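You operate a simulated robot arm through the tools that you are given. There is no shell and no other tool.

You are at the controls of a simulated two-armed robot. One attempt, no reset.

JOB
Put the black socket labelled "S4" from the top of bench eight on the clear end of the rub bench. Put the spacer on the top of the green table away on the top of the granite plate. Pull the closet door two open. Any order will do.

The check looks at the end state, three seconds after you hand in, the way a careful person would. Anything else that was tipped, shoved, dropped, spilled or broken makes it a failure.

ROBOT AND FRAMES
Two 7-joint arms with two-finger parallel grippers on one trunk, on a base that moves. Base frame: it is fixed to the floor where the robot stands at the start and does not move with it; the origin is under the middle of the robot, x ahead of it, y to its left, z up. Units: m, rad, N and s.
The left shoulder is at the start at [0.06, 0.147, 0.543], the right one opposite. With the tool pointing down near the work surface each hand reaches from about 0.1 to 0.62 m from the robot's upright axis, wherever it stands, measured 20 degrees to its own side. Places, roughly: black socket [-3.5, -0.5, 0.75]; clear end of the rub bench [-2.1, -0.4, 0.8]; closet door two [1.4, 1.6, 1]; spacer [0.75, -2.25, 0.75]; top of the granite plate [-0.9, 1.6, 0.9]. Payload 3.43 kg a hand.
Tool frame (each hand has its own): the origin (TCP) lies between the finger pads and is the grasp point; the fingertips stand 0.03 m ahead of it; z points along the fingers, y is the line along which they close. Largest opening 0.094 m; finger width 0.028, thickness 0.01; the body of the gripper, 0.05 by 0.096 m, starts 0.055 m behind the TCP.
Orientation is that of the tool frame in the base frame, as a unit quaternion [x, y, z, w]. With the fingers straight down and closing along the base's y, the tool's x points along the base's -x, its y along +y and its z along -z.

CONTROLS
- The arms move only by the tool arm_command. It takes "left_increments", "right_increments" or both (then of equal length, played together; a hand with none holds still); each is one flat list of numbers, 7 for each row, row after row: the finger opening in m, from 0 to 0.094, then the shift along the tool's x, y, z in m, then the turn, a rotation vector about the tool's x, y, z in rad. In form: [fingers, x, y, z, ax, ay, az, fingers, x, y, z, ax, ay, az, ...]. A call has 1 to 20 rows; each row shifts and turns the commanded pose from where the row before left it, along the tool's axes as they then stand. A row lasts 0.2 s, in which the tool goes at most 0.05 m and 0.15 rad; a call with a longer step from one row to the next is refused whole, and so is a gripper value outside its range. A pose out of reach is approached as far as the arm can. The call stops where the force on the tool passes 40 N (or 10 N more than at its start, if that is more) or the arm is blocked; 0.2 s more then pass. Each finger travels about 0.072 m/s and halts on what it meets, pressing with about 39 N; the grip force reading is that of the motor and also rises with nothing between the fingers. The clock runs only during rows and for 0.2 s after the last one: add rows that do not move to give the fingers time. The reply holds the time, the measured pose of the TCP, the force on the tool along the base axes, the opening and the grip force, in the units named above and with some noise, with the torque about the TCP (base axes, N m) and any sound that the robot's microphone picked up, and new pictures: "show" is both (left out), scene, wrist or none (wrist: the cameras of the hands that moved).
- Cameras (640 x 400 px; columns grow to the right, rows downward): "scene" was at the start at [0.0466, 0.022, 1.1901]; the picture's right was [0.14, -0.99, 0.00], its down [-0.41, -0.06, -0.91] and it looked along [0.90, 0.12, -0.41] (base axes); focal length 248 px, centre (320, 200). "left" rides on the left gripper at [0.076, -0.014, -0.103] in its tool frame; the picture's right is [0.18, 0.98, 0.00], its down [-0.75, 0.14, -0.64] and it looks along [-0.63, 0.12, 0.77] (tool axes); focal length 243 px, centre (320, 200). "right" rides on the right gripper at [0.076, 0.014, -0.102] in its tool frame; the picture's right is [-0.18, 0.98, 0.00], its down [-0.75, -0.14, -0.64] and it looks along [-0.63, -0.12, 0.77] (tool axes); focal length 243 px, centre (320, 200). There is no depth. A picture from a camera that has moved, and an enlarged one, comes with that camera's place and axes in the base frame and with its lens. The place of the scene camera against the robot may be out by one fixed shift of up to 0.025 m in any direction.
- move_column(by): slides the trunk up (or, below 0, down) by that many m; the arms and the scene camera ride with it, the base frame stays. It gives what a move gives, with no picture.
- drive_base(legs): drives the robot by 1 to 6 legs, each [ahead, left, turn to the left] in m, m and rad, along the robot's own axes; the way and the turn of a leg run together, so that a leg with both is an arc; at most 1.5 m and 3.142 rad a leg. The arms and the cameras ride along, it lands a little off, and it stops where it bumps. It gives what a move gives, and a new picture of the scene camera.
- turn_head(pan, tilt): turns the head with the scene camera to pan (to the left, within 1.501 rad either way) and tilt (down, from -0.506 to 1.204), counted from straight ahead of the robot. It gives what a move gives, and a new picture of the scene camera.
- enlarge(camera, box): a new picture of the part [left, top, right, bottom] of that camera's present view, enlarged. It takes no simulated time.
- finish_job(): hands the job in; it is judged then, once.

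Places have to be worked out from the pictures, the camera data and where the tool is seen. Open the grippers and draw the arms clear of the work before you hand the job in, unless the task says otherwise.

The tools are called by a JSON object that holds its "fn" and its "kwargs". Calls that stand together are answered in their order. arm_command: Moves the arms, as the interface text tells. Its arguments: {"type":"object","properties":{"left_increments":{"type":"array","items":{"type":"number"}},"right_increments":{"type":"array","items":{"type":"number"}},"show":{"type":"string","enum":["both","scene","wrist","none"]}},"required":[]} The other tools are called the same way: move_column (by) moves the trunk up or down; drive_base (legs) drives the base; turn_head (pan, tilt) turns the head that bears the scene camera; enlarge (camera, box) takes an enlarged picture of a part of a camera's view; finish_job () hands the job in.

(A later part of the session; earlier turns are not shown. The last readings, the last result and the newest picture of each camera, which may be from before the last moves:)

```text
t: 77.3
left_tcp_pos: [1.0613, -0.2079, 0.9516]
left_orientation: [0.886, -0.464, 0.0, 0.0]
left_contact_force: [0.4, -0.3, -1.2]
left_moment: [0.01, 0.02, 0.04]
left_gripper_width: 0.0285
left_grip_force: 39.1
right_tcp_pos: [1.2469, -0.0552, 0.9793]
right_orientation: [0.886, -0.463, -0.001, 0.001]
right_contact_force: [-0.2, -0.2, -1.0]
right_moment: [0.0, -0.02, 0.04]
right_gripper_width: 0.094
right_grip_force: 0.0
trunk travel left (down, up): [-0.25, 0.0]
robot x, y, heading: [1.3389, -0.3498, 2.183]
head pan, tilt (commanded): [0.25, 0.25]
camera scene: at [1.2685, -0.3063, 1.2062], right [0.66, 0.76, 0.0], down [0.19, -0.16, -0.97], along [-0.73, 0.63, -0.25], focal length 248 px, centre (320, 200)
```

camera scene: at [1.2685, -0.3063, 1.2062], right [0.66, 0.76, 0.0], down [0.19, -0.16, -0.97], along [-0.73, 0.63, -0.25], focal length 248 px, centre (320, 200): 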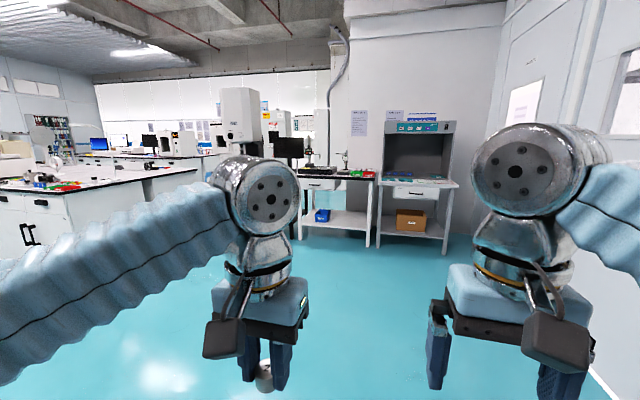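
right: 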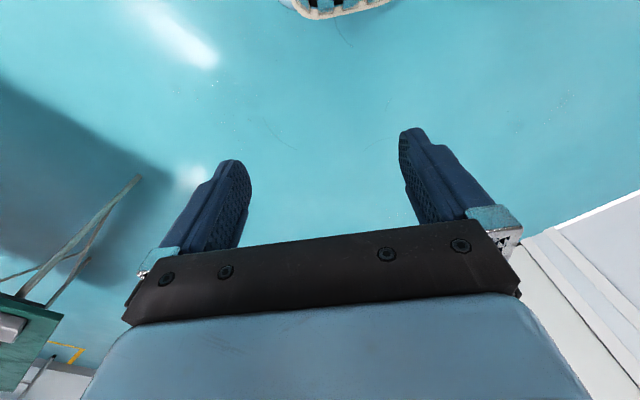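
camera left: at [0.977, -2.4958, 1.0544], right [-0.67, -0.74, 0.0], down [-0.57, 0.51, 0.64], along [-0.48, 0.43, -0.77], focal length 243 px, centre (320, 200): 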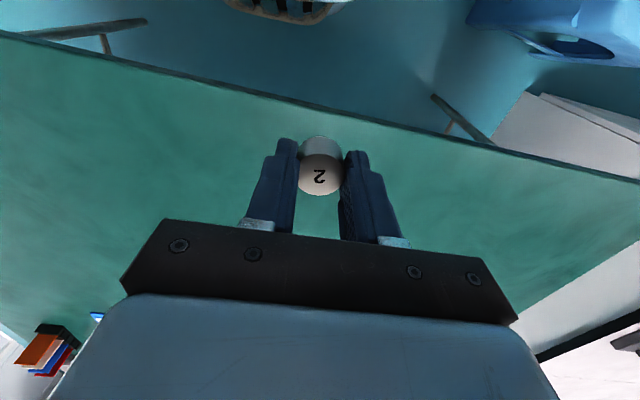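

The granite bench is ahead. I drive diagonally toward it, stopping some 0.9 m short to look at the plate.

{"fn": "drive_base", "kwargs": {"legs": [[0.85, 0.3, 0], [0.75, 0.3, 0]]}}

{"fn": "turn_head", "kwargs": {"pan": 0.15, "tilt": 0.5}}

{"fn": "enlarge", "kwargs": {"camera": "scene", "box": [220, 60, 460, 210]}}

```text
t: 85.9
left_tcp_pos: [-0.3306, 0.7694, 0.9509]
left_orientation: [0.883, -0.469, 0.001, 0.0]
left_contact_force: [-0.8, -0.7, -0.7]
left_moment: [-0.02, 0.02, 0.02]
left_gripper_width: 0.0286
left_grip_force: 39.3
right_tcp_pos: [-0.1415, 0.9206, 0.98]
right_orientation: [0.883, -0.469, 0.0, 0.0]
right_contact_force: [-0.5, -1.1, 0.8]
right_moment: [0.0, -0.02, -0.01]
right_gripper_width: 0.094
right_grip_force: 0.0
trunk travel left (down, up): [-0.25, 0.0]
robot x, y, heading: [-0.0567, 0.6212, 2.164]
head pan, tilt (commanded): [0.25, 0.25]
camera scene: at [-0.1235, 0.6676, 1.2063], right [0.67, 0.75, 0.0], down [0.18, -0.16, -0.97], along [-0.72, 0.64, -0.25], focal length 248 px, centre (320, 200)
```

scene: 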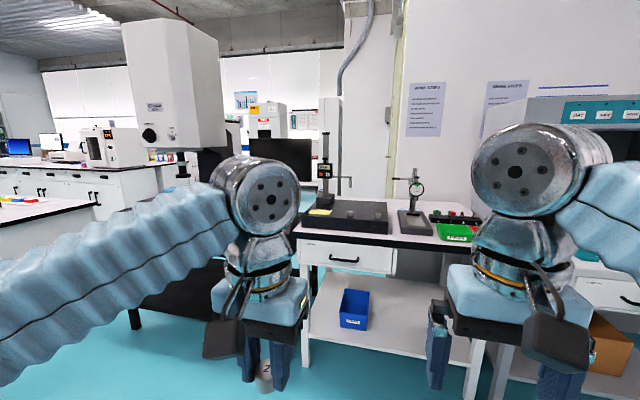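

```text
t: 86.7
left_tcp_pos: [-0.3295, 0.7695, 0.9514]
left_orientation: [0.883, -0.469, 0.001, 0.0]
left_contact_force: [0.4, 0.4, -1.1]
left_moment: [0.01, -0.04, -0.02]
left_gripper_width: 0.0287
left_grip_force: 38.8
right_tcp_pos: [-0.1418, 0.9205, 0.98]
right_orientation: [0.883, -0.47, 0.0, 0.0]
right_contact_force: [-0.9, 0.0, 0.5]
right_moment: [0.0, -0.01, 0.01]
right_gripper_width: 0.0941
right_grip_force: 0.1
trunk travel left (down, up): [-0.25, 0.0]
robot x, y, heading: [-0.0552, 0.6222, 2.162]
head pan, tilt (commanded): [0.15, 0.499]
camera scene: at [-0.1155, 0.6725, 1.1832], right [0.74, 0.68, 0.0], down [0.32, -0.35, -0.88], along [-0.59, 0.65, -0.48], focal length 248 px, centre (320, 200)
```

scene: 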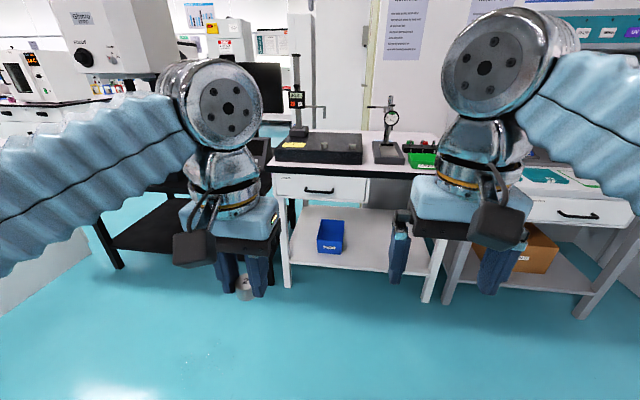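

```text
2.67 times, centred on (340, 135) of scene
camera zoom: at [-0.1155, 0.6725, 1.1832], right [0.74, 0.68, 0.0], down [0.32, -0.35, -0.88], along [-0.59, 0.65, -0.48], focal length 662 px, centre (267, 373)
```

zoom: 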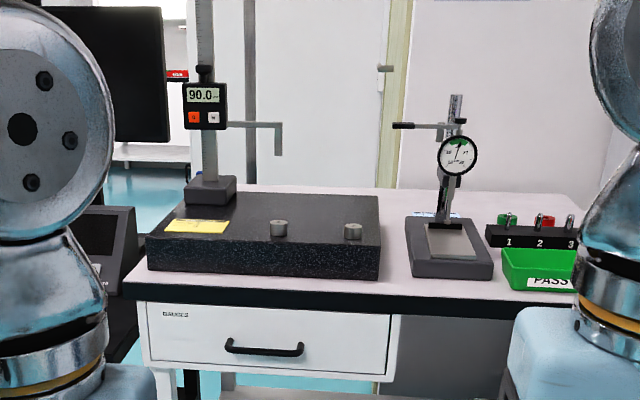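

On the plate there are already two spacers near its front, a yellow note and a height gauge. I drive closer to the bench, keeping the hands short of it.

{"fn": "drive_base", "kwargs": {"legs": [[0.6, -0.07, 0.02]]}}

{"fn": "turn_head", "kwargs": {"pan": 0.0, "tilt": 0.65}}

{"fn": "enlarge", "kwargs": {"camera": "scene", "box": [180, 60, 420, 210]}}

```text
t: 90.1
left_tcp_pos: [-0.6188, 1.3004, 0.9522]
left_orientation: [0.888, -0.46, -0.001, 0.0]
left_contact_force: [0.5, -0.6, -0.2]
left_moment: [0.01, 0.01, 0.01]
left_gripper_width: 0.0284
left_grip_force: 38.5
right_tcp_pos: [-0.4355, 1.4543, 0.9791]
right_orientation: [0.888, -0.46, 0.001, -0.001]
right_contact_force: [-0.3, 0.2, 0.3]
right_moment: [-0.01, -0.02, -0.01]
right_gripper_width: 0.0941
right_grip_force: 0.1
trunk travel left (down, up): [-0.25, 0.0]
robot x, y, heading: [-0.3421, 1.159, 2.185]
head pan, tilt (commanded): [0.15, 0.499]
camera scene: at [-0.4029, 1.2084, 1.1832], right [0.72, 0.69, 0.0], down [0.33, -0.35, -0.88], along [-0.61, 0.63, -0.48], focal length 248 px, centre (320, 200)
```

scene: 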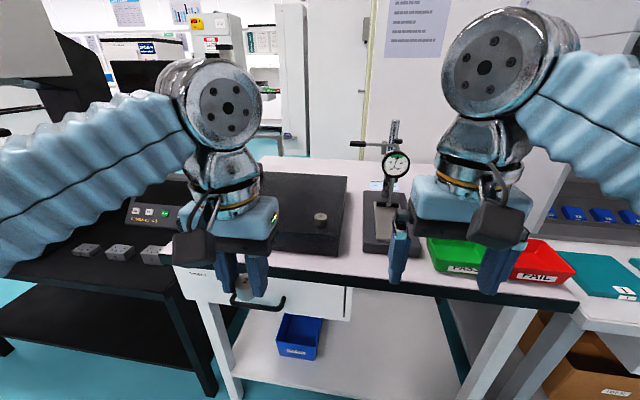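

```text
t: 90.8
left_tcp_pos: [-0.6198, 1.2999, 0.9514]
left_orientation: [0.888, -0.46, 0.0, -0.001]
left_contact_force: [0.7, -0.2, -1.6]
left_moment: [-0.02, -0.01, 0.02]
left_gripper_width: 0.0286
left_grip_force: 39.1
right_tcp_pos: [-0.4352, 1.4572, 0.9802]
right_orientation: [0.888, -0.46, 0.0, 0.0]
right_contact_force: [0.0, -0.3, -0.4]
right_moment: [0.0, 0.0, -0.02]
right_gripper_width: 0.094
right_grip_force: 0.1
trunk travel left (down, up): [-0.25, 0.0]
robot x, y, heading: [-0.3424, 1.1575, 2.186]
head pan, tilt (commanded): [0.0, 0.649]
camera scene: at [-0.39, 1.2137, 1.1698], right [0.82, 0.58, 0.0], down [0.35, -0.49, -0.8], along [-0.46, 0.65, -0.6], focal length 248 px, centre (320, 200)
```

scene: 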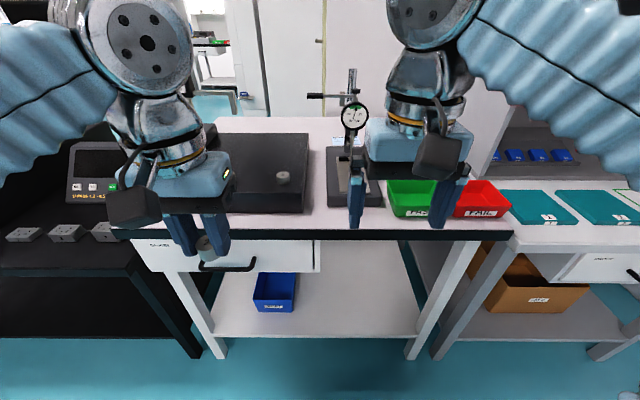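

```text
2.67 times, centred on (300, 135) of scene
camera zoom: at [-0.39, 1.2137, 1.1698], right [0.82, 0.58, 0.0], down [0.35, -0.49, -0.8], along [-0.46, 0.65, -0.6], focal length 662 px, centre (373, 373)
```

zoom: 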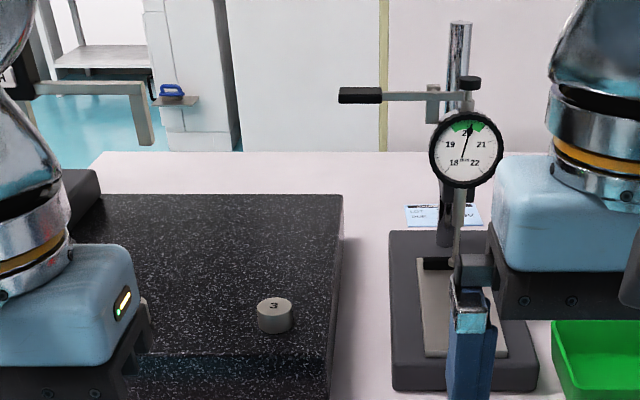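

The held hand hides the left part of the plate in the scene view; spacer "3" is visible at right. I check the left wrist camera's view.

{"fn": "enlarge", "kwargs": {"camera": "left", "box": [0, 0, 640, 400]}}

{"fn": "turn_head", "kwargs": {"pan": 0.6, "tilt": 0.5}}

```text
1.00 times, centred on (320, 200) of left (not enlarged: the box is as wide or as high as the picture)
camera zoom: at [-0.5632, 1.2454, 1.0544], right [-0.7, -0.72, 0.0], down [-0.55, 0.53, 0.64], along [-0.46, 0.45, -0.77], focal length 243 px, centre (320, 200)
```

zoom: 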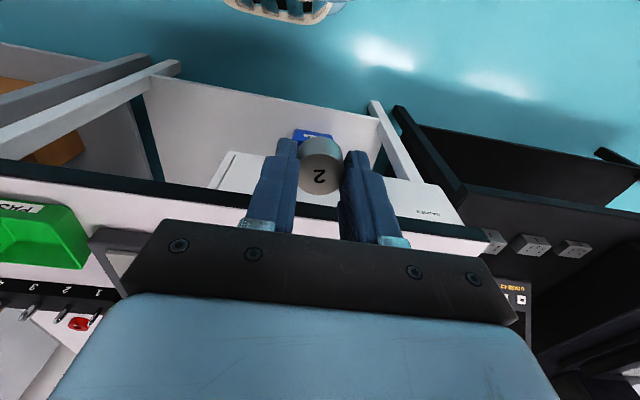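

```text
t: 91.8
left_tcp_pos: [-0.6203, 1.2997, 0.9517]
left_orientation: [0.888, -0.46, 0.001, 0.0]
left_contact_force: [0.0, -0.8, -0.5]
left_moment: [0.0, -0.02, 0.01]
left_gripper_width: 0.0289
left_grip_force: 39.0
right_tcp_pos: [-0.4346, 1.4552, 0.9803]
right_orientation: [0.887, -0.461, 0.0, 0.0]
right_contact_force: [0.8, 0.6, 0.8]
right_moment: [-0.01, 0.0, 0.03]
right_gripper_width: 0.094
right_grip_force: 0.1
trunk travel left (down, up): [-0.25, 0.0]
robot x, y, heading: [-0.3424, 1.1557, 2.183]
head pan, tilt (commanded): [0.6, 0.499]
camera scene: at [-0.4252, 1.1746, 1.1831], right [0.35, 0.94, 0.0], down [0.45, -0.17, -0.88], along [-0.82, 0.31, -0.48], focal length 248 px, centre (320, 200)
```

scene: 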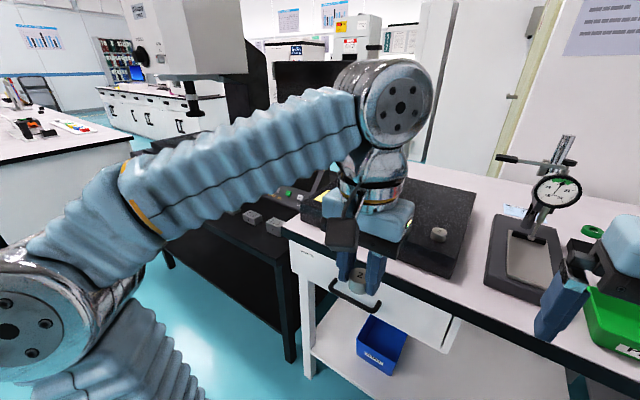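

Combining views: spacer 3 at (-0.735, 1.558), spacer 1 at (-0.834, 1.487), plate top z≈0.86, gauge probe tip at (-0.95, 1.62, 0.95). I'll set spacer 2 between them and a bit deeper, near (-0.805, 1.551); first a small move closer.

{"fn": "drive_base", "kwargs": {"legs": [[0.08, 0, 0]]}}

{"fn": "turn_head", "kwargs": {"pan": 0.1, "tilt": 0.75}}

```text
t: 92.8
left_tcp_pos: [-0.6676, 1.3658, 0.9507]
left_orientation: [0.888, -0.461, 0.0, 0.0]
left_contact_force: [0.0, 0.0, -1.1]
left_moment: [0.0, 0.02, 0.01]
left_gripper_width: 0.0286
left_grip_force: 38.6
right_tcp_pos: [-0.482, 1.5223, 0.9803]
right_orientation: [0.888, -0.46, 0.0, 0.0]
right_contact_force: [1.0, 0.1, 0.4]
right_moment: [0.02, 0.01, -0.01]
right_gripper_width: 0.0939
right_grip_force: 0.2
trunk travel left (down, up): [-0.25, 0.0]
robot x, y, heading: [-0.3905, 1.2248, 2.187]
head pan, tilt (commanded): [0.6, 0.499]
camera scene: at [-0.4722, 1.2411, 1.1832], right [0.35, 0.94, 0.0], down [0.45, -0.17, -0.88], along [-0.82, 0.31, -0.48], focal length 248 px, centre (320, 200)
```

scene: 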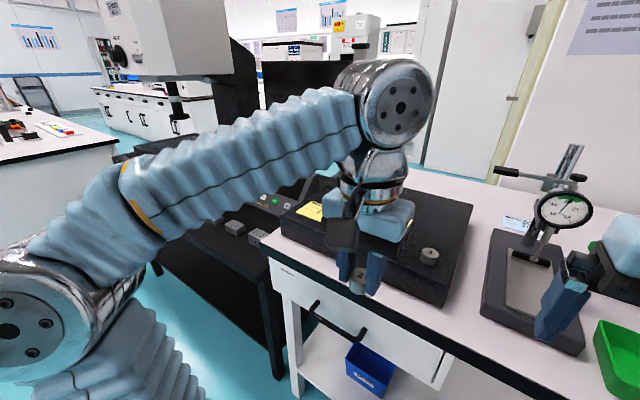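

```text
t: 93.8
left_tcp_pos: [-0.6681, 1.3666, 0.9513]
left_orientation: [0.888, -0.46, 0.0, 0.0]
left_contact_force: [-0.8, -0.2, -1.1]
left_moment: [-0.01, -0.03, -0.01]
left_gripper_width: 0.0288
left_grip_force: 38.8
right_tcp_pos: [-0.482, 1.5212, 0.9797]
right_orientation: [0.888, -0.461, 0.0, 0.0]
right_contact_force: [0.8, 0.4, -0.7]
right_moment: [0.01, -0.02, -0.04]
right_gripper_width: 0.094
right_grip_force: 0.0
trunk travel left (down, up): [-0.25, 0.0]
robot x, y, heading: [-0.3832, 1.2259, 2.184]
head pan, tilt (commanded): [0.099, 0.75]
camera scene: at [-0.4414, 1.2721, 1.1612], right [0.76, 0.66, 0.0], down [0.45, -0.51, -0.73], along [-0.48, 0.55, -0.68], focal length 248 px, centre (320, 200)
```

scene: 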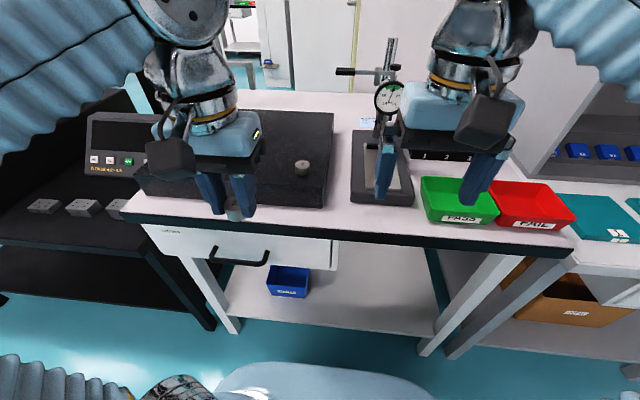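

I move the left hand forward over the plate at safe height (spacer bottom stays well above the other spacers).

{"fn": "arm_command", "kwargs": {"left_increments": [0.01, -0.046, 0.0012, 0.003, 0, 0, 0, 0.01, -0.046, 0.0012, 0.003, 0, 0, 0, 0.01, -0.046, 0.0012, 0.003, 0, 0, 0, 0.01, -0.046, 0.0012, 0.003, 0, 0, 0, 0.01, -0.046, 0.0012, 0.003, 0, 0, 0, 0.01, 0, 0, 0, 0, 0, 0], "show": "both"}}

{"fn": "enlarge", "kwargs": {"camera": "scene", "box": [100, 60, 400, 248]}}

```text
t: 95.2
left_tcp_pos: [-0.8042, 1.5526, 0.9358]
left_orientation: [0.888, -0.461, -0.001, 0.0]
left_contact_force: [0.1, -0.1, -1.4]
left_moment: [-0.06, -0.02, -0.03]
left_gripper_width: 0.0285
left_grip_force: 38.9
right_tcp_pos: [-0.4822, 1.5229, 0.9788]
right_orientation: [0.888, -0.46, 0.0, -0.001]
right_contact_force: [-0.3, 0.4, -0.8]
right_moment: [-0.01, 0.01, -0.01]
right_gripper_width: 0.0942
right_grip_force: 0.1
trunk travel left (down, up): [-0.25, 0.0]
robot x, y, heading: [-0.3914, 1.2206, 2.18]
head pan, tilt (commanded): [0.099, 0.75]
camera scene: at [-0.4415, 1.2726, 1.1612], right [0.76, 0.66, 0.0], down [0.45, -0.52, -0.73], along [-0.48, 0.55, -0.68], focal length 248 px, centre (320, 200)
camera left: at [-0.7483, 1.4972, 1.0397], right [-0.7, -0.72, 0.0], down [-0.55, 0.53, 0.64], along [-0.46, 0.45, -0.77], focal length 243 px, centre (320, 200)
```

scene: 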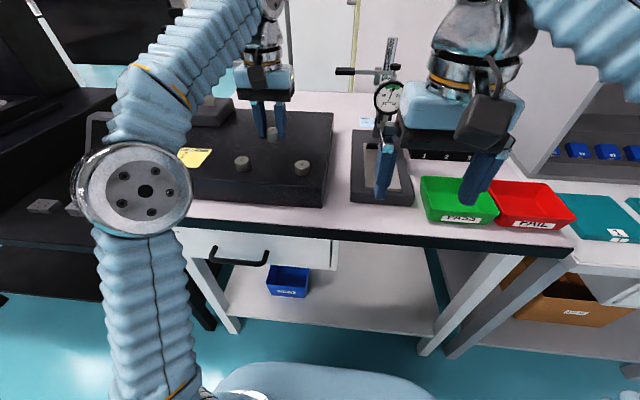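
left: 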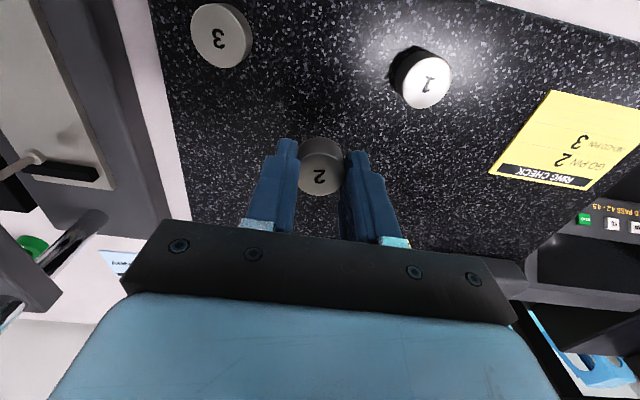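

```text
2.13 times, centred on (250, 154) of scene
camera zoom: at [-0.4415, 1.2726, 1.1612], right [0.76, 0.66, 0.0], down [0.45, -0.52, -0.73], along [-0.48, 0.55, -0.68], focal length 528 px, centre (469, 298)
```

zoom: 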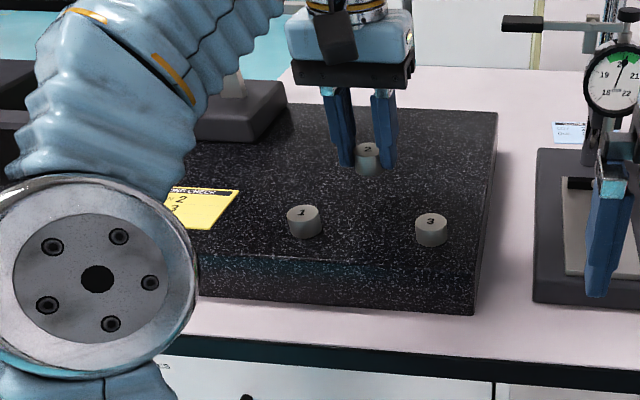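

The wrist view confirms spacers 1 and 3 are 0.05 m behind and ±0.06 m to the sides; the spot is clear. I lower the spacer by 36 mm.

{"fn": "arm_command", "kwargs": {"left_increments": [0.01, 0, 0, 0.018, 0, 0, 0, 0.01, 0, 0, 0.018, 0, 0, 0, 0.01, 0, 0, 0, 0, 0, 0], "show": "wrist"}}

{"fn": "enlarge", "kwargs": {"camera": "scene", "box": [200, 80, 360, 180]}}

```text
t: 96.0
left_tcp_pos: [-0.8052, 1.5508, 0.9008]
left_orientation: [0.888, -0.46, 0.0, 0.001]
left_contact_force: [-0.5, 0.3, -1.1]
left_moment: [0.0, 0.0, -0.03]
left_gripper_width: 0.0289
left_grip_force: 39.4
right_tcp_pos: [-0.4818, 1.5221, 0.9793]
right_orientation: [0.888, -0.461, -0.001, 0.0]
right_contact_force: [0.1, 0.4, 0.0]
right_moment: [-0.02, 0.0, 0.01]
right_gripper_width: 0.0943
right_grip_force: 0.0
trunk travel left (down, up): [-0.25, 0.0]
robot x, y, heading: [-0.3921, 1.2289, 2.19]
head pan, tilt (commanded): [0.099, 0.75]
camera left: at [-0.7483, 1.4965, 1.0029], right [-0.7, -0.72, 0.0], down [-0.55, 0.53, 0.64], along [-0.46, 0.45, -0.77], focal length 243 px, centre (320, 200)
```

left: 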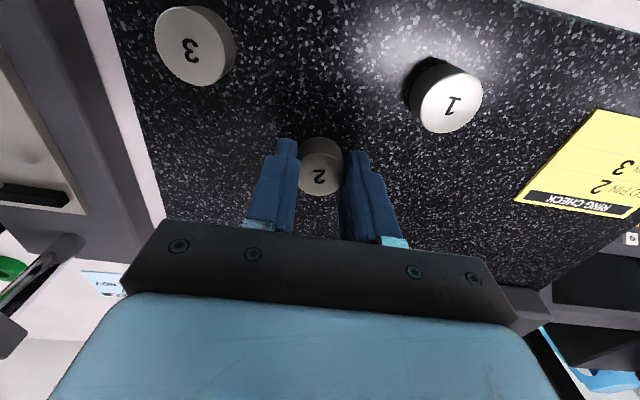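

```text
4.00 times, centred on (280, 130) of scene
camera zoom: at [-0.4414, 1.2723, 1.1612], right [0.76, 0.66, 0.0], down [0.45, -0.52, -0.73], along [-0.48, 0.55, -0.68], focal length 993 px, centre (480, 480)
```

zoom: 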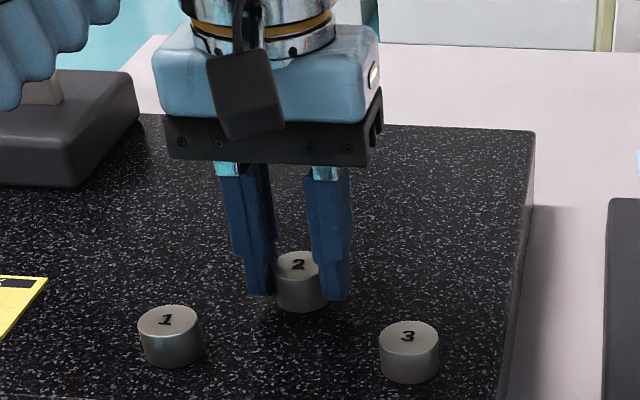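

The spacer hovers a few millimetres above the plate. I creep down 5 mm and check the force.

{"fn": "arm_command", "kwargs": {"left_increments": [0.01, 0, 0, 0.0025, 0, 0, 0, 0.01, 0, 0, 0.0025, 0, 0, 0, 0.01, 0, 0, 0, 0, 0, 0], "show": "none"}}

```text
t: 96.8
left_tcp_pos: [-0.8047, 1.5506, 0.8943]
left_orientation: [0.888, -0.461, 0.0, 0.0]
left_contact_force: [-0.2, 0.3, -1.0]
left_moment: [-0.01, -0.01, -0.01]
left_gripper_width: 0.0284
left_grip_force: 39.2
right_tcp_pos: [-0.4821, 1.5225, 0.981]
right_orientation: [0.888, -0.459, 0.0, 0.001]
right_contact_force: [0.7, 0.4, 0.9]
right_moment: [0.01, 0.02, 0.02]
right_gripper_width: 0.0941
right_grip_force: 0.1
trunk travel left (down, up): [-0.25, 0.0]
robot x, y, heading: [-0.3894, 1.2271, 2.185]
head pan, tilt (commanded): [0.099, 0.75]
```

No contact yet; I creep down further in 1.5 mm steps.

{"fn": "arm_command", "kwargs": {"left_increments": [0.01, 0, 0, 0.0015, 0, 0, 0, 0.01, 0, 0, 0.0015, 0, 0, 0, 0.01, 0, 0, 0, 0, 0, 0], "show": "none"}}

{"fn": "enlarge", "kwargs": {"camera": "scene", "box": [240, 110, 320, 160]}}

```text
t: 97.6
left_tcp_pos: [-0.8044, 1.55, 0.895]
left_orientation: [0.888, -0.46, -0.002, -0.002]
left_contact_force: [-6.6, 6.9, 31.0]
left_moment: [0.24, 0.19, -0.03]
left_gripper_width: 0.0289
left_grip_force: 38.7
right_tcp_pos: [-0.4806, 1.5221, 0.9807]
right_orientation: [0.888, -0.461, -0.001, 0.0]
right_contact_force: [-0.3, 0.2, 0.3]
right_moment: [0.0, -0.03, -0.02]
right_gripper_width: 0.0938
right_grip_force: 0.1
trunk travel left (down, up): [-0.25, 0.0]
robot x, y, heading: [-0.3913, 1.2236, 2.189]
head pan, tilt (commanded): [0.099, 0.75]
```

```text
8.00 times, centred on (280, 135) of scene
camera zoom: at [-0.4403, 1.2717, 1.1616], right [0.76, 0.66, 0.0], down [0.45, -0.52, -0.73], along [-0.48, 0.55, -0.68], focal length 1986 px, centre (640, 720)
```

zoom: 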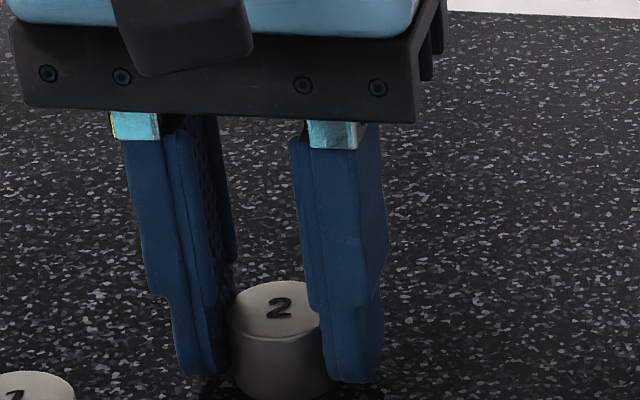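

The spacer touches the plate (31 N upward). I relieve the push by 1.5 mm, open the fingers gently, and raise straight up.

{"fn": "arm_command", "kwargs": {"left_increments": [0.01, 0, 0, -0.0015, 0, 0, 0, 0.01, 0, 0, 0, 0, 0, 0, 0.034, 0, 0, 0, 0, 0, 0, 0.044, 0, 0, 0, 0, 0, 0, 0.05, 0, 0, 0, 0, 0, 0, 0.05, 0, 0, 0, 0, 0, 0], "show": "wrist"}}

```text
t: 99.0
left_tcp_pos: [-0.8046, 1.5506, 0.8923]
left_orientation: [0.888, -0.46, 0.0, 0.0]
left_contact_force: [0.4, 0.3, -0.9]
left_moment: [-0.02, -0.01, -0.02]
left_gripper_width: 0.0499
left_grip_force: 0.1
right_tcp_pos: [-0.4819, 1.5233, 0.9801]
right_orientation: [0.888, -0.46, 0.001, 0.0]
right_contact_force: [0.1, 0.4, -0.4]
right_moment: [0.0, -0.02, -0.01]
right_gripper_width: 0.0938
right_grip_force: 0.0
trunk travel left (down, up): [-0.25, 0.0]
robot x, y, heading: [-0.3889, 1.2241, 2.185]
head pan, tilt (commanded): [0.099, 0.75]
camera left: at [-0.7483, 1.4962, 0.9963], right [-0.7, -0.72, 0.0], down [-0.55, 0.53, 0.64], along [-0.46, 0.45, -0.77], focal length 243 px, centre (320, 200)
```

left: 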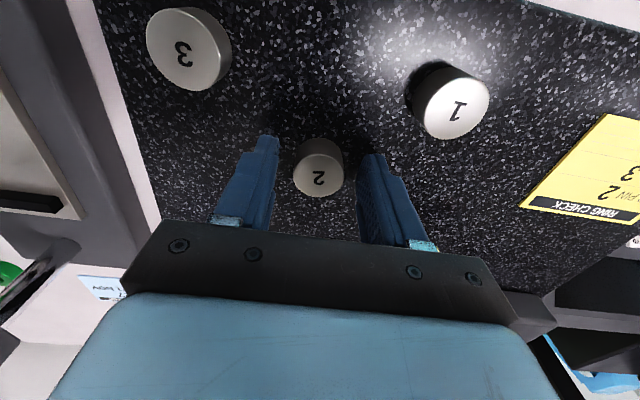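

The spacer stands free on the plate. I raise the hand and draw it back to the starting pose.

{"fn": "arm_command", "kwargs": {"left_increments": [0.05, 0, 0, -0.02, 0, 0, 0, 0.05, 0, 0, -0.03, 0, 0, 0, 0.05, 0.046, -0.0012, -0.002, 0, 0, 0, 0.05, 0.046, -0.0012, -0.002, 0, 0, 0, 0.05, 0.046, -0.0012, -0.002, 0, 0, 0, 0.05, 0.046, -0.0012, -0.002, 0, 0, 0, 0.05, 0.046, -0.0012, -0.002, 0, 0, 0, 0.05, 0, 0, -0.025, 0, 0, 0, 0.05, 0, 0, 0, 0, 0, 0], "show": "scene"}}

{"fn": "turn_head", "kwargs": {"pan": 0.35, "tilt": 0.7}}

```text
t: 101.0
left_tcp_pos: [-0.6666, 1.3671, 0.9794]
left_orientation: [0.888, -0.46, 0.0, 0.0]
left_contact_force: [-0.2, 0.0, 0.8]
left_moment: [-0.01, 0.02, 0.01]
left_gripper_width: 0.0499
left_grip_force: 0.0
right_tcp_pos: [-0.4818, 1.5226, 0.9791]
right_orientation: [0.888, -0.46, 0.0, 0.0]
right_contact_force: [0.4, -0.3, 0.0]
right_moment: [-0.02, -0.01, 0.01]
right_gripper_width: 0.0939
right_grip_force: 0.1
trunk travel left (down, up): [-0.25, 0.0]
robot x, y, heading: [-0.3879, 1.2246, 2.183]
head pan, tilt (commanded): [0.099, 0.75]
camera scene: at [-0.4412, 1.2722, 1.1612], right [0.76, 0.66, 0.0], down [0.45, -0.52, -0.73], along [-0.48, 0.55, -0.68], focal length 248 px, centre (320, 200)
```

scene: 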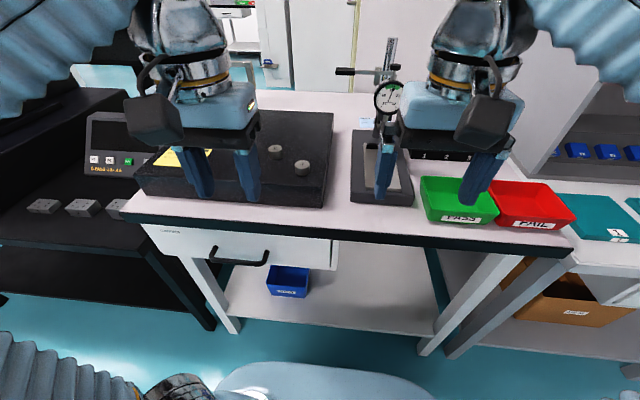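

```text
t: 101.7
left_tcp_pos: [-0.667, 1.369, 0.9807]
left_orientation: [0.888, -0.46, 0.0, 0.0]
left_contact_force: [-0.1, -1.0, 0.5]
left_moment: [0.02, 0.0, 0.01]
left_gripper_width: 0.05
left_grip_force: 0.1
right_tcp_pos: [-0.4819, 1.5217, 0.9798]
right_orientation: [0.888, -0.46, 0.0, 0.0]
right_contact_force: [-0.4, 0.6, -0.7]
right_moment: [0.0, 0.0, -0.01]
right_gripper_width: 0.0939
right_grip_force: 0.1
trunk travel left (down, up): [-0.25, 0.0]
robot x, y, heading: [-0.3931, 1.2251, 2.189]
head pan, tilt (commanded): [0.351, 0.7]
camera scene: at [-0.4568, 1.2579, 1.1654], right [0.57, 0.82, 0.0], down [0.53, -0.37, -0.76], along [-0.63, 0.44, -0.64], focal length 248 px, centre (320, 200)
```

scene: 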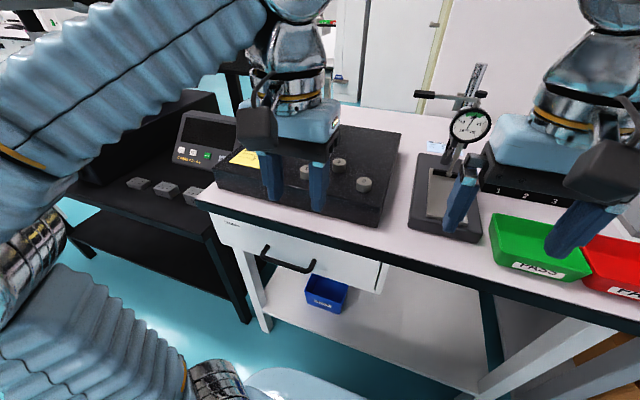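

The spacer job is done. Next the closet door: I back away from the bench and turn right to face the closet wall.

{"fn": "drive_base", "kwargs": {"legs": [[-0.75, 0, 0], [0, 0, -1.585]]}}

{"fn": "turn_head", "kwargs": {"pan": 0.0, "tilt": 0.15}}

```text
t: 109.7
left_tcp_pos: [0.1886, 0.8885, 0.9806]
left_orientation: [-0.291, 0.957, 0.0, 0.0]
left_contact_force: [1.4, -0.3, -0.5]
left_moment: [0.01, 0.01, 0.0]
left_gripper_width: 0.0501
left_grip_force: 0.1
right_tcp_pos: [0.3396, 0.7006, 0.9802]
right_orientation: [-0.291, 0.957, 0.0, 0.001]
right_contact_force: [0.1, 0.6, -0.1]
right_moment: [0.0, -0.03, 0.01]
right_gripper_width: 0.0941
right_grip_force: 0.0
trunk travel left (down, up): [-0.25, 0.0]
robot x, y, heading: [0.0385, 0.6105, 0.591]
head pan, tilt (commanded): [0.351, 0.7]
camera scene: at [0.0493, 0.6757, 1.1655], right [0.81, -0.59, 0.0], down [-0.38, -0.52, -0.76], along [0.45, 0.62, -0.64], focal length 248 px, centre (320, 200)
```

scene: 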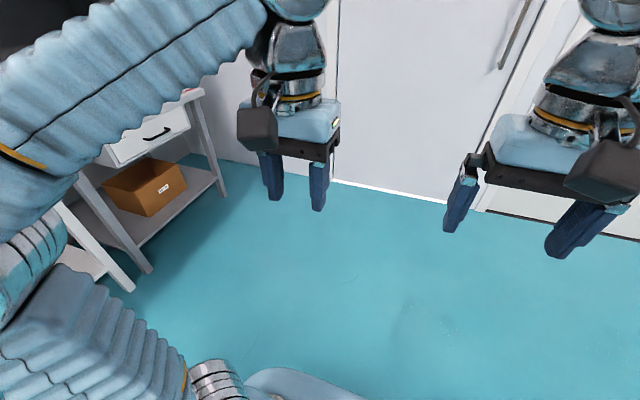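

```text
t: 110.6
left_tcp_pos: [0.1896, 0.8891, 0.9804]
left_orientation: [-0.291, 0.957, 0.001, 0.0]
left_contact_force: [0.6, -0.5, -0.5]
left_moment: [0.02, 0.0, 0.0]
left_gripper_width: 0.0503
left_grip_force: 0.0
right_tcp_pos: [0.3399, 0.7003, 0.9811]
right_orientation: [-0.291, 0.957, 0.0, 0.0]
right_contact_force: [0.8, 0.3, -0.2]
right_moment: [0.01, -0.02, -0.01]
right_gripper_width: 0.0937
right_grip_force: 0.1
trunk travel left (down, up): [-0.25, 0.0]
robot x, y, heading: [0.0397, 0.6165, 0.59]
head pan, tilt (commanded): [0.0, 0.15]
camera scene: at [0.0764, 0.6587, 1.2155], right [0.56, -0.83, 0.0], down [-0.12, -0.08, -0.99], along [0.82, 0.55, -0.15], focal length 248 px, centre (320, 200)
```

scene: 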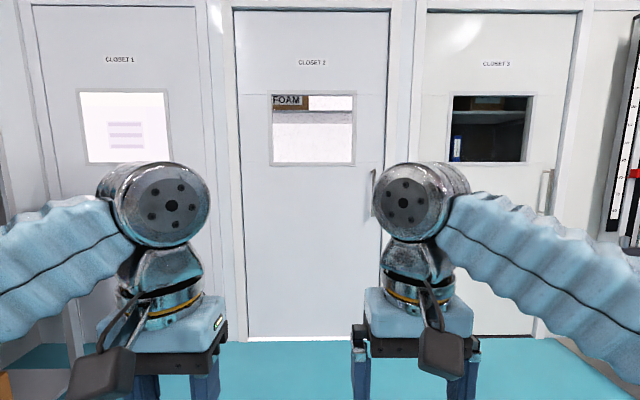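

I face closet 2 squarely: hinge apparently at its left edge, handle at its right edge about 1.5 m ahead and 0.32 m to the right, z≈0.88–1.18. I enlarge to see the handles.

{"fn": "enlarge", "kwargs": {"camera": "scene", "box": [340, 130, 420, 230]}}

{"fn": "enlarge", "kwargs": {"camera": "scene", "box": [480, 130, 620, 230]}}

{"fn": "enlarge", "kwargs": {"camera": "scene", "box": [200, 0, 420, 360]}}

```text
4.00 times, centred on (380, 180) of scene
camera zoom: at [0.0764, 0.6587, 1.2155], right [0.56, -0.83, 0.0], down [-0.12, -0.08, -0.99], along [0.82, 0.55, -0.15], focal length 993 px, centre (80, 280)
```

zoom: 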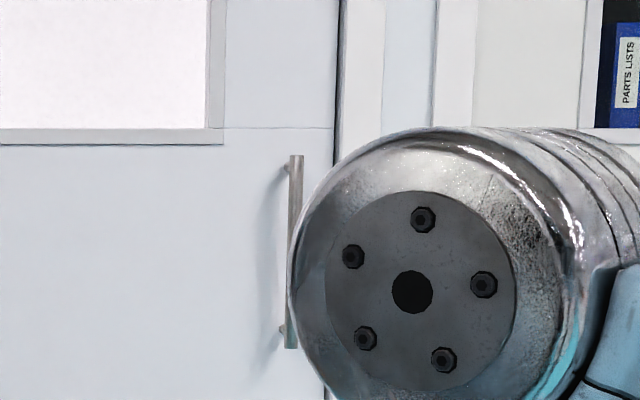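

```text
4.00 times, centred on (550, 180) of scene
camera zoom: at [0.0764, 0.6587, 1.2155], right [0.56, -0.83, 0.0], down [-0.12, -0.08, -0.99], along [0.82, 0.55, -0.15], focal length 993 px, centre (-600, 280)
```

zoom: 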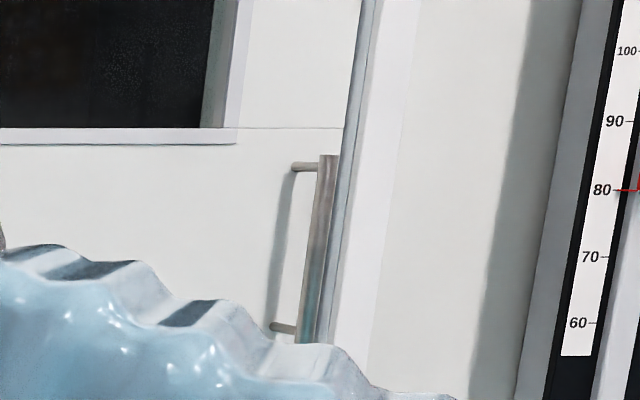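

```text
1.11 times, centred on (310, 180) of scene
camera zoom: at [0.0764, 0.6587, 1.2155], right [0.56, -0.83, 0.0], down [-0.12, -0.08, -0.99], along [0.82, 0.55, -0.15], focal length 276 px, centre (331, 222)
```

zoom: 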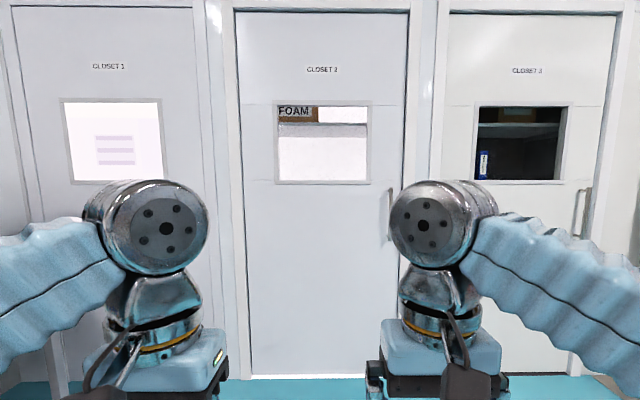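

The handle is a vertical bar (~0.018 wide, ~0.055 m off the door). I first turn the right hand to point forward here in free space while reaching ahead.

{"fn": "arm_command", "kwargs": {"right_increments": [0.094, -0.027, 0, 0, 0, -0.1428, 0, 0.094, -0.0267, 0, 0.0038, 0, -0.1428, 0, 0.094, -0.0259, 0, 0.0076, 0, -0.1428, 0, 0.094, -0.0246, 0, 0.0112, 0, -0.1428, 0, 0.094, -0.0227, 0, 0.0146, 0, -0.1428, 0, 0.094, -0.0204, 0, 0.0177, 0, -0.1428, 0, 0.094, -0.0177, 0, 0.0204, 0, -0.1428, 0, 0.094, -0.0146, 0, 0.0227, 0, -0.1428, 0, 0.094, -0.0112, 0, 0.0246, 0, -0.1428, 0, 0.094, -0.0076, 0, 0.0259, 0, -0.1428, 0, 0.094, -0.0038, 0, 0.0267, 0, -0.1428, 0, 0.094, 0, 0, 0, 0, 0, 0], "show": "both"}}

```text
t: 113.2
left_tcp_pos: [0.1892, 0.8895, 0.9801]
left_orientation: [-0.291, 0.957, 0.0, 0.0]
left_contact_force: [0.9, 0.4, 0.9]
left_moment: [0.0, 0.0, 0.01]
left_gripper_width: 0.0501
left_grip_force: 0.0
right_tcp_pos: [0.5867, 0.8655, 0.978]
right_orientation: [-0.206, 0.676, 0.206, 0.676]
right_contact_force: [-0.2, -0.1, -0.5]
right_moment: [-0.02, -0.02, -0.02]
right_gripper_width: 0.0939
right_grip_force: 0.1
trunk travel left (down, up): [-0.25, 0.0]
robot x, y, heading: [0.0396, 0.6144, 0.596]
head pan, tilt (commanded): [0.0, 0.15]
camera scene: at [0.0766, 0.6588, 1.2155], right [0.56, -0.83, 0.0], down [-0.12, -0.08, -0.99], along [0.82, 0.55, -0.15], focal length 248 px, centre (320, 200)
camera right: at [0.4937, 0.8206, 0.9019], right [-0.55, 0.82, 0.18], down [-0.45, -0.48, 0.75], along [0.7, 0.33, 0.63], focal length 243 px, centre (320, 200)
```

scene: 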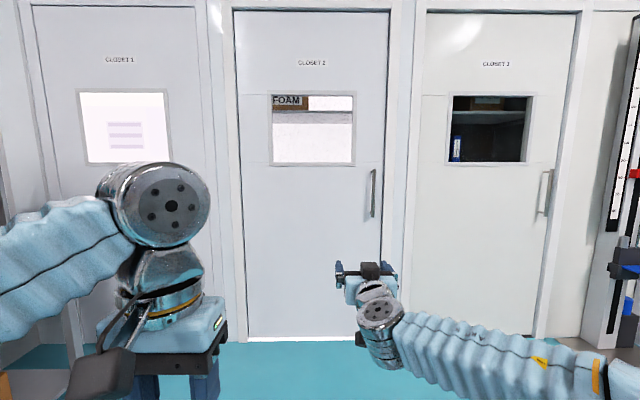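
right: 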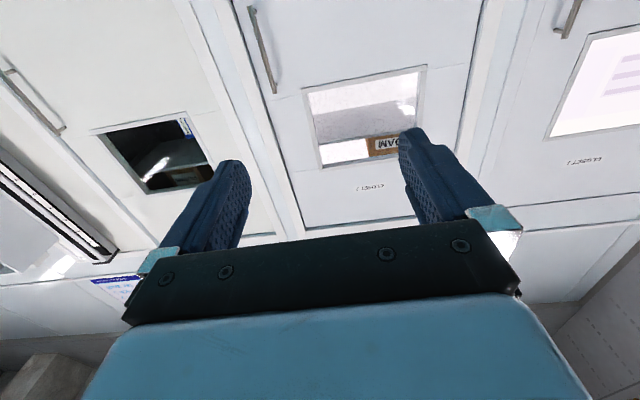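

The right hand now points forward at (0.594 ahead, 0.098 right), and the bar is fully visible at about 1.58 m ahead, 0.318 m right. I drive ahead 0.85 m and right 0.22 m to bring the fingers just in front of the bar.

{"fn": "drive_base", "kwargs": {"legs": [[0.5, -0.22, 0], [0.35, 0, 0]]}}

{"fn": "enlarge", "kwargs": {"camera": "right", "box": [0, 0, 640, 400]}}

{"fn": "turn_head", "kwargs": {"pan": -0.25, "tilt": 0.4}}

```text
t: 118.2
left_tcp_pos: [1.0122, 1.184, 0.9813]
left_orientation: [-0.295, 0.956, 0.0, 0.0]
left_contact_force: [-0.5, -0.5, -0.3]
left_moment: [0.0, 0.0, 0.01]
left_gripper_width: 0.0501
left_grip_force: 0.1
right_tcp_pos: [1.4085, 1.1639, 0.9787]
right_orientation: [-0.209, 0.676, 0.209, 0.675]
right_contact_force: [1.1, -0.1, 0.0]
right_moment: [-0.01, 0.0, 0.0]
right_gripper_width: 0.0941
right_grip_force: 0.1
trunk travel left (down, up): [-0.25, 0.0]
robot x, y, heading: [0.8657, 0.9066, 0.597]
head pan, tilt (commanded): [0.0, 0.15]
camera scene: at [0.901, 0.953, 1.2156], right [0.56, -0.83, 0.0], down [-0.12, -0.08, -0.99], along [0.82, 0.56, -0.15], focal length 248 px, centre (320, 200)
```

scene: 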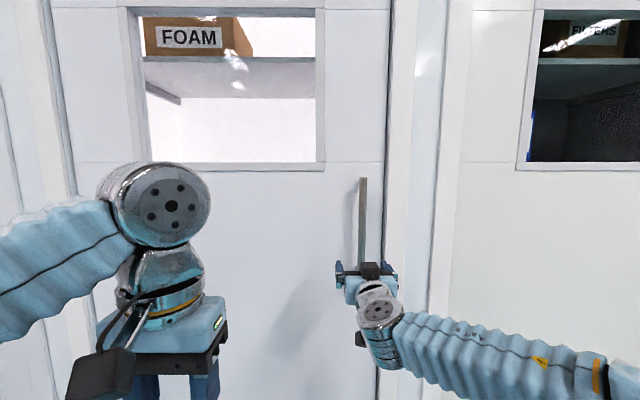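

```text
1.00 times, centred on (320, 200) of right (not enlarged: the box is as wide or as high as the picture)
camera zoom: at [1.3171, 1.117, 0.9023], right [-0.55, 0.81, 0.18], down [-0.45, -0.48, 0.75], along [0.7, 0.33, 0.63], focal length 243 px, centre (320, 200)
```

zoom: 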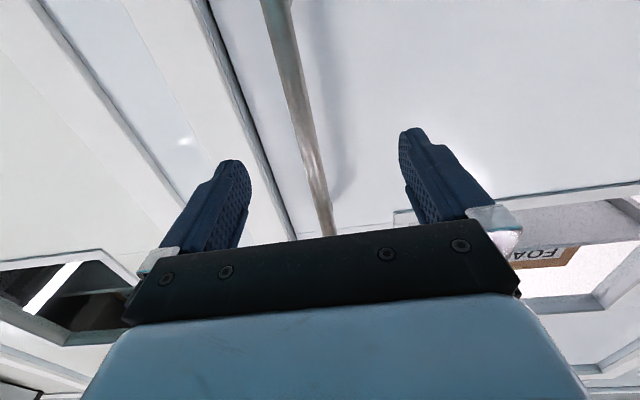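

```text
t: 119.0
left_tcp_pos: [1.0114, 1.184, 0.9798]
left_orientation: [-0.294, 0.956, 0.0, 0.0]
left_contact_force: [-0.6, -0.5, 0.4]
left_moment: [0.02, 0.0, -0.03]
left_gripper_width: 0.0501
left_grip_force: 0.1
right_tcp_pos: [1.4093, 1.1631, 0.9786]
right_orientation: [-0.208, 0.676, 0.209, 0.676]
right_contact_force: [-0.1, 0.2, -0.5]
right_moment: [-0.01, 0.01, 0.05]
right_gripper_width: 0.0941
right_grip_force: 0.1
trunk travel left (down, up): [-0.25, 0.0]
robot x, y, heading: [0.8664, 0.9087, 0.596]
head pan, tilt (commanded): [-0.25, 0.4]
camera scene: at [0.9115, 0.9325, 1.1924], right [0.34, -0.94, 0.0], down [-0.37, -0.13, -0.92], along [0.87, 0.31, -0.39], focal length 248 px, centre (320, 200)
```

scene: 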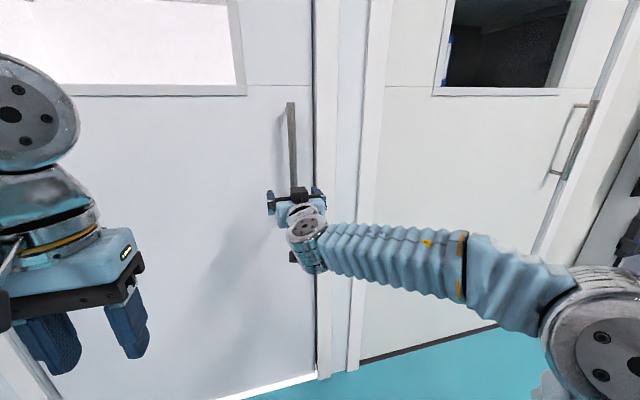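

The bar lies between the fingers' lines, roughly 0.13 m ahead and slightly to the right of the hand's centre. I advance 0.07 m and shift 0.015 m right, then look again.

{"fn": "arm_command", "kwargs": {"right_increments": [0.094, 0, -0.008, 0.035, 0, 0, 0, 0.094, 0, -0.008, 0.035, 0, 0, 0, 0.094, 0, 0, 0, 0, 0, 0], "show": "both"}}

```text
t: 119.8
left_tcp_pos: [1.0117, 1.1829, 0.9809]
left_orientation: [-0.294, 0.956, -0.001, 0.0]
left_contact_force: [0.9, 0.7, 0.0]
left_moment: [0.0, 0.02, 0.0]
left_gripper_width: 0.0499
left_grip_force: 0.0
right_tcp_pos: [1.4746, 1.1897, 0.9799]
right_orientation: [-0.208, 0.676, 0.208, 0.676]
right_contact_force: [-0.1, -0.9, -0.5]
right_moment: [0.01, -0.01, 0.04]
right_gripper_width: 0.0942
right_grip_force: 0.0
trunk travel left (down, up): [-0.25, 0.0]
robot x, y, heading: [0.8606, 0.9076, 0.601]
head pan, tilt (commanded): [-0.25, 0.4]
camera scene: at [0.9117, 0.9326, 1.1923], right [0.34, -0.94, 0.0], down [-0.37, -0.13, -0.92], along [0.87, 0.31, -0.39], focal length 248 px, centre (320, 200)
camera right: at [1.3832, 1.144, 0.9034], right [-0.55, 0.81, 0.18], down [-0.45, -0.48, 0.75], along [0.7, 0.33, 0.63], focal length 243 px, centre (320, 200)
```

scene: 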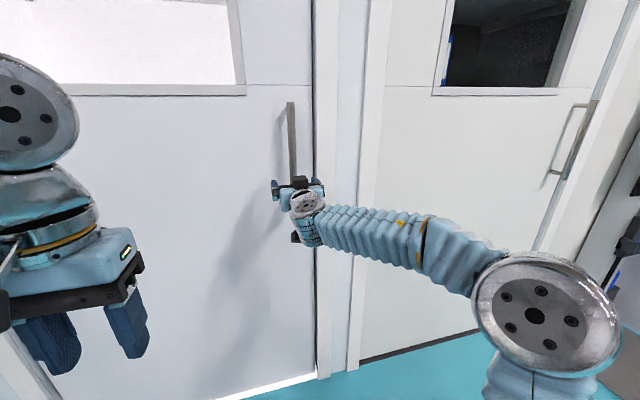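
right: 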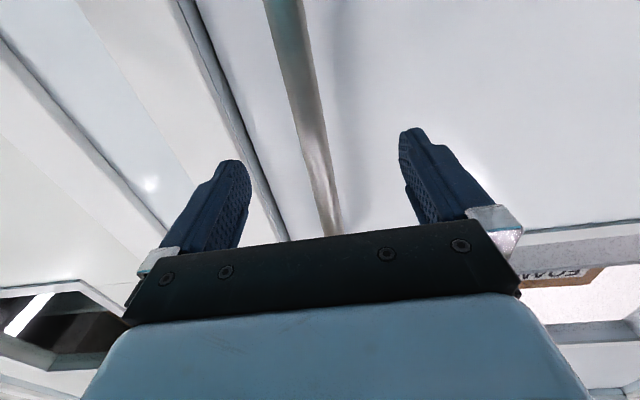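

I enlarge the wrist view to measure the bar's apparent width and its distance.

{"fn": "enlarge", "kwargs": {"camera": "right", "box": [220, 100, 420, 225]}}

{"fn": "enlarge", "kwargs": {"camera": "scene", "box": [240, 90, 360, 260]}}

```text
3.20 times, centred on (320, 162) of right
camera zoom: at [1.3832, 1.144, 0.9034], right [-0.55, 0.81, 0.18], down [-0.45, -0.48, 0.75], along [0.7, 0.33, 0.63], focal length 776 px, centre (320, 320)
```

zoom: 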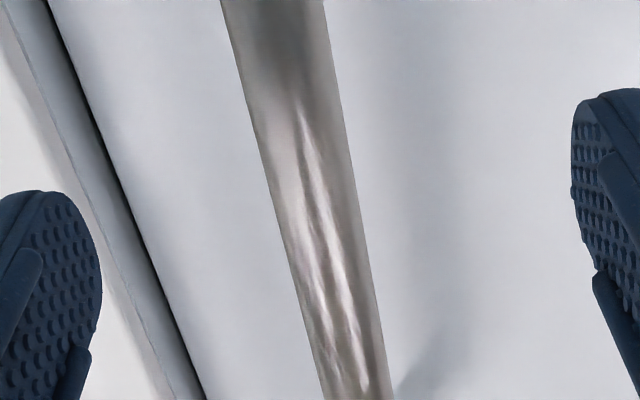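

```text
2.35 times, centred on (300, 175) of scene
camera zoom: at [0.9117, 0.9326, 1.1923], right [0.34, -0.94, 0.0], down [-0.37, -0.13, -0.92], along [0.87, 0.31, -0.39], focal length 584 px, centre (367, 259)
```

zoom: 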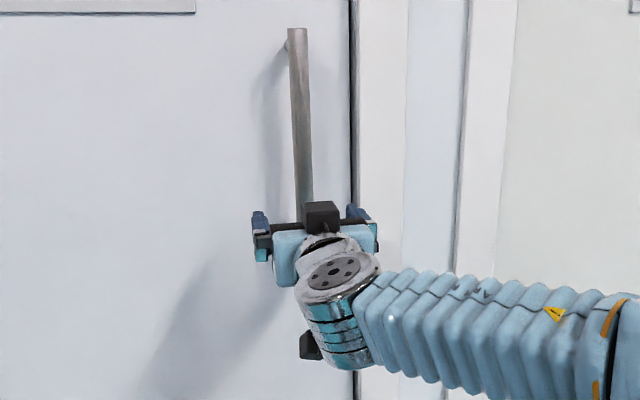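

The bar is about 0.05 m ahead of the TCP and centred between the fingers. I advance 0.03 m.

{"fn": "arm_command", "kwargs": {"right_increments": [0.094, 0, -0.002, 0.015, 0, 0, 0, 0.094, 0, -0.001, 0.015, 0, 0, 0, 0.094, 0, 0, 0, 0, 0, 0], "show": "none"}}

{"fn": "enlarge", "kwargs": {"camera": "right", "box": [220, 100, 420, 225]}}

{"fn": "enlarge", "kwargs": {"camera": "scene", "box": [240, 90, 360, 260]}}

```text
t: 120.6
left_tcp_pos: [1.0126, 1.1837, 0.9805]
left_orientation: [-0.294, 0.956, 0.0, 0.0]
left_contact_force: [0.4, -0.5, 0.2]
left_moment: [0.02, 0.02, 0.0]
left_gripper_width: 0.0502
left_grip_force: 0.0
right_tcp_pos: [1.5031, 1.2034, 0.9813]
right_orientation: [-0.207, 0.676, 0.207, 0.676]
right_contact_force: [-0.4, 0.9, -0.2]
right_moment: [0.01, 0.01, -0.02]
right_gripper_width: 0.0941
right_grip_force: 0.1
trunk travel left (down, up): [-0.25, 0.0]
robot x, y, heading: [0.8669, 0.9087, 0.598]
head pan, tilt (commanded): [-0.25, 0.4]
```

```text
3.20 times, centred on (320, 162) of right
camera zoom: at [1.4104, 1.1581, 0.9029], right [-0.55, 0.81, 0.18], down [-0.45, -0.48, 0.75], along [0.7, 0.33, 0.63], focal length 776 px, centre (320, 320)
```

zoom: 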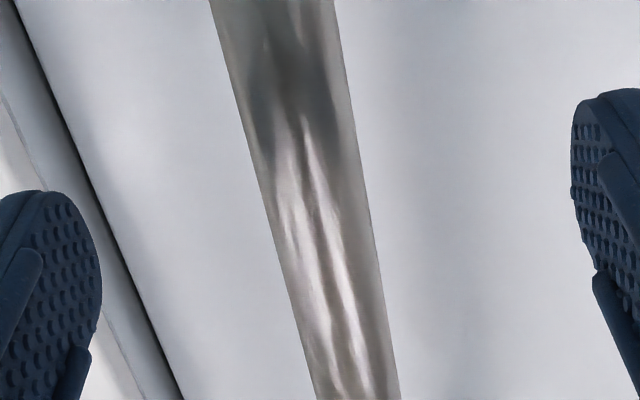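

```text
2.35 times, centred on (300, 175) of scene
camera zoom: at [0.9117, 0.9325, 1.1923], right [0.34, -0.94, 0.0], down [-0.37, -0.13, -0.92], along [0.87, 0.31, -0.39], focal length 584 px, centre (367, 259)
```

zoom: 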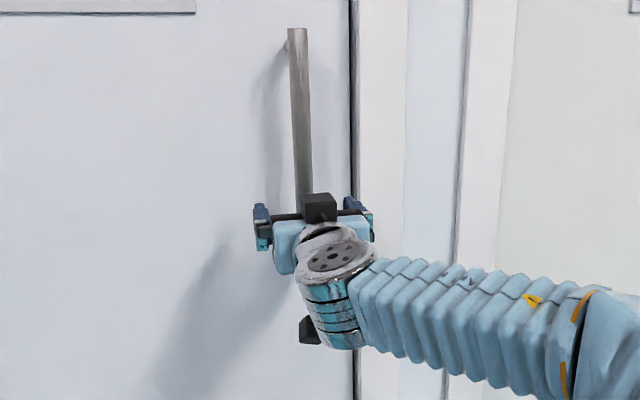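

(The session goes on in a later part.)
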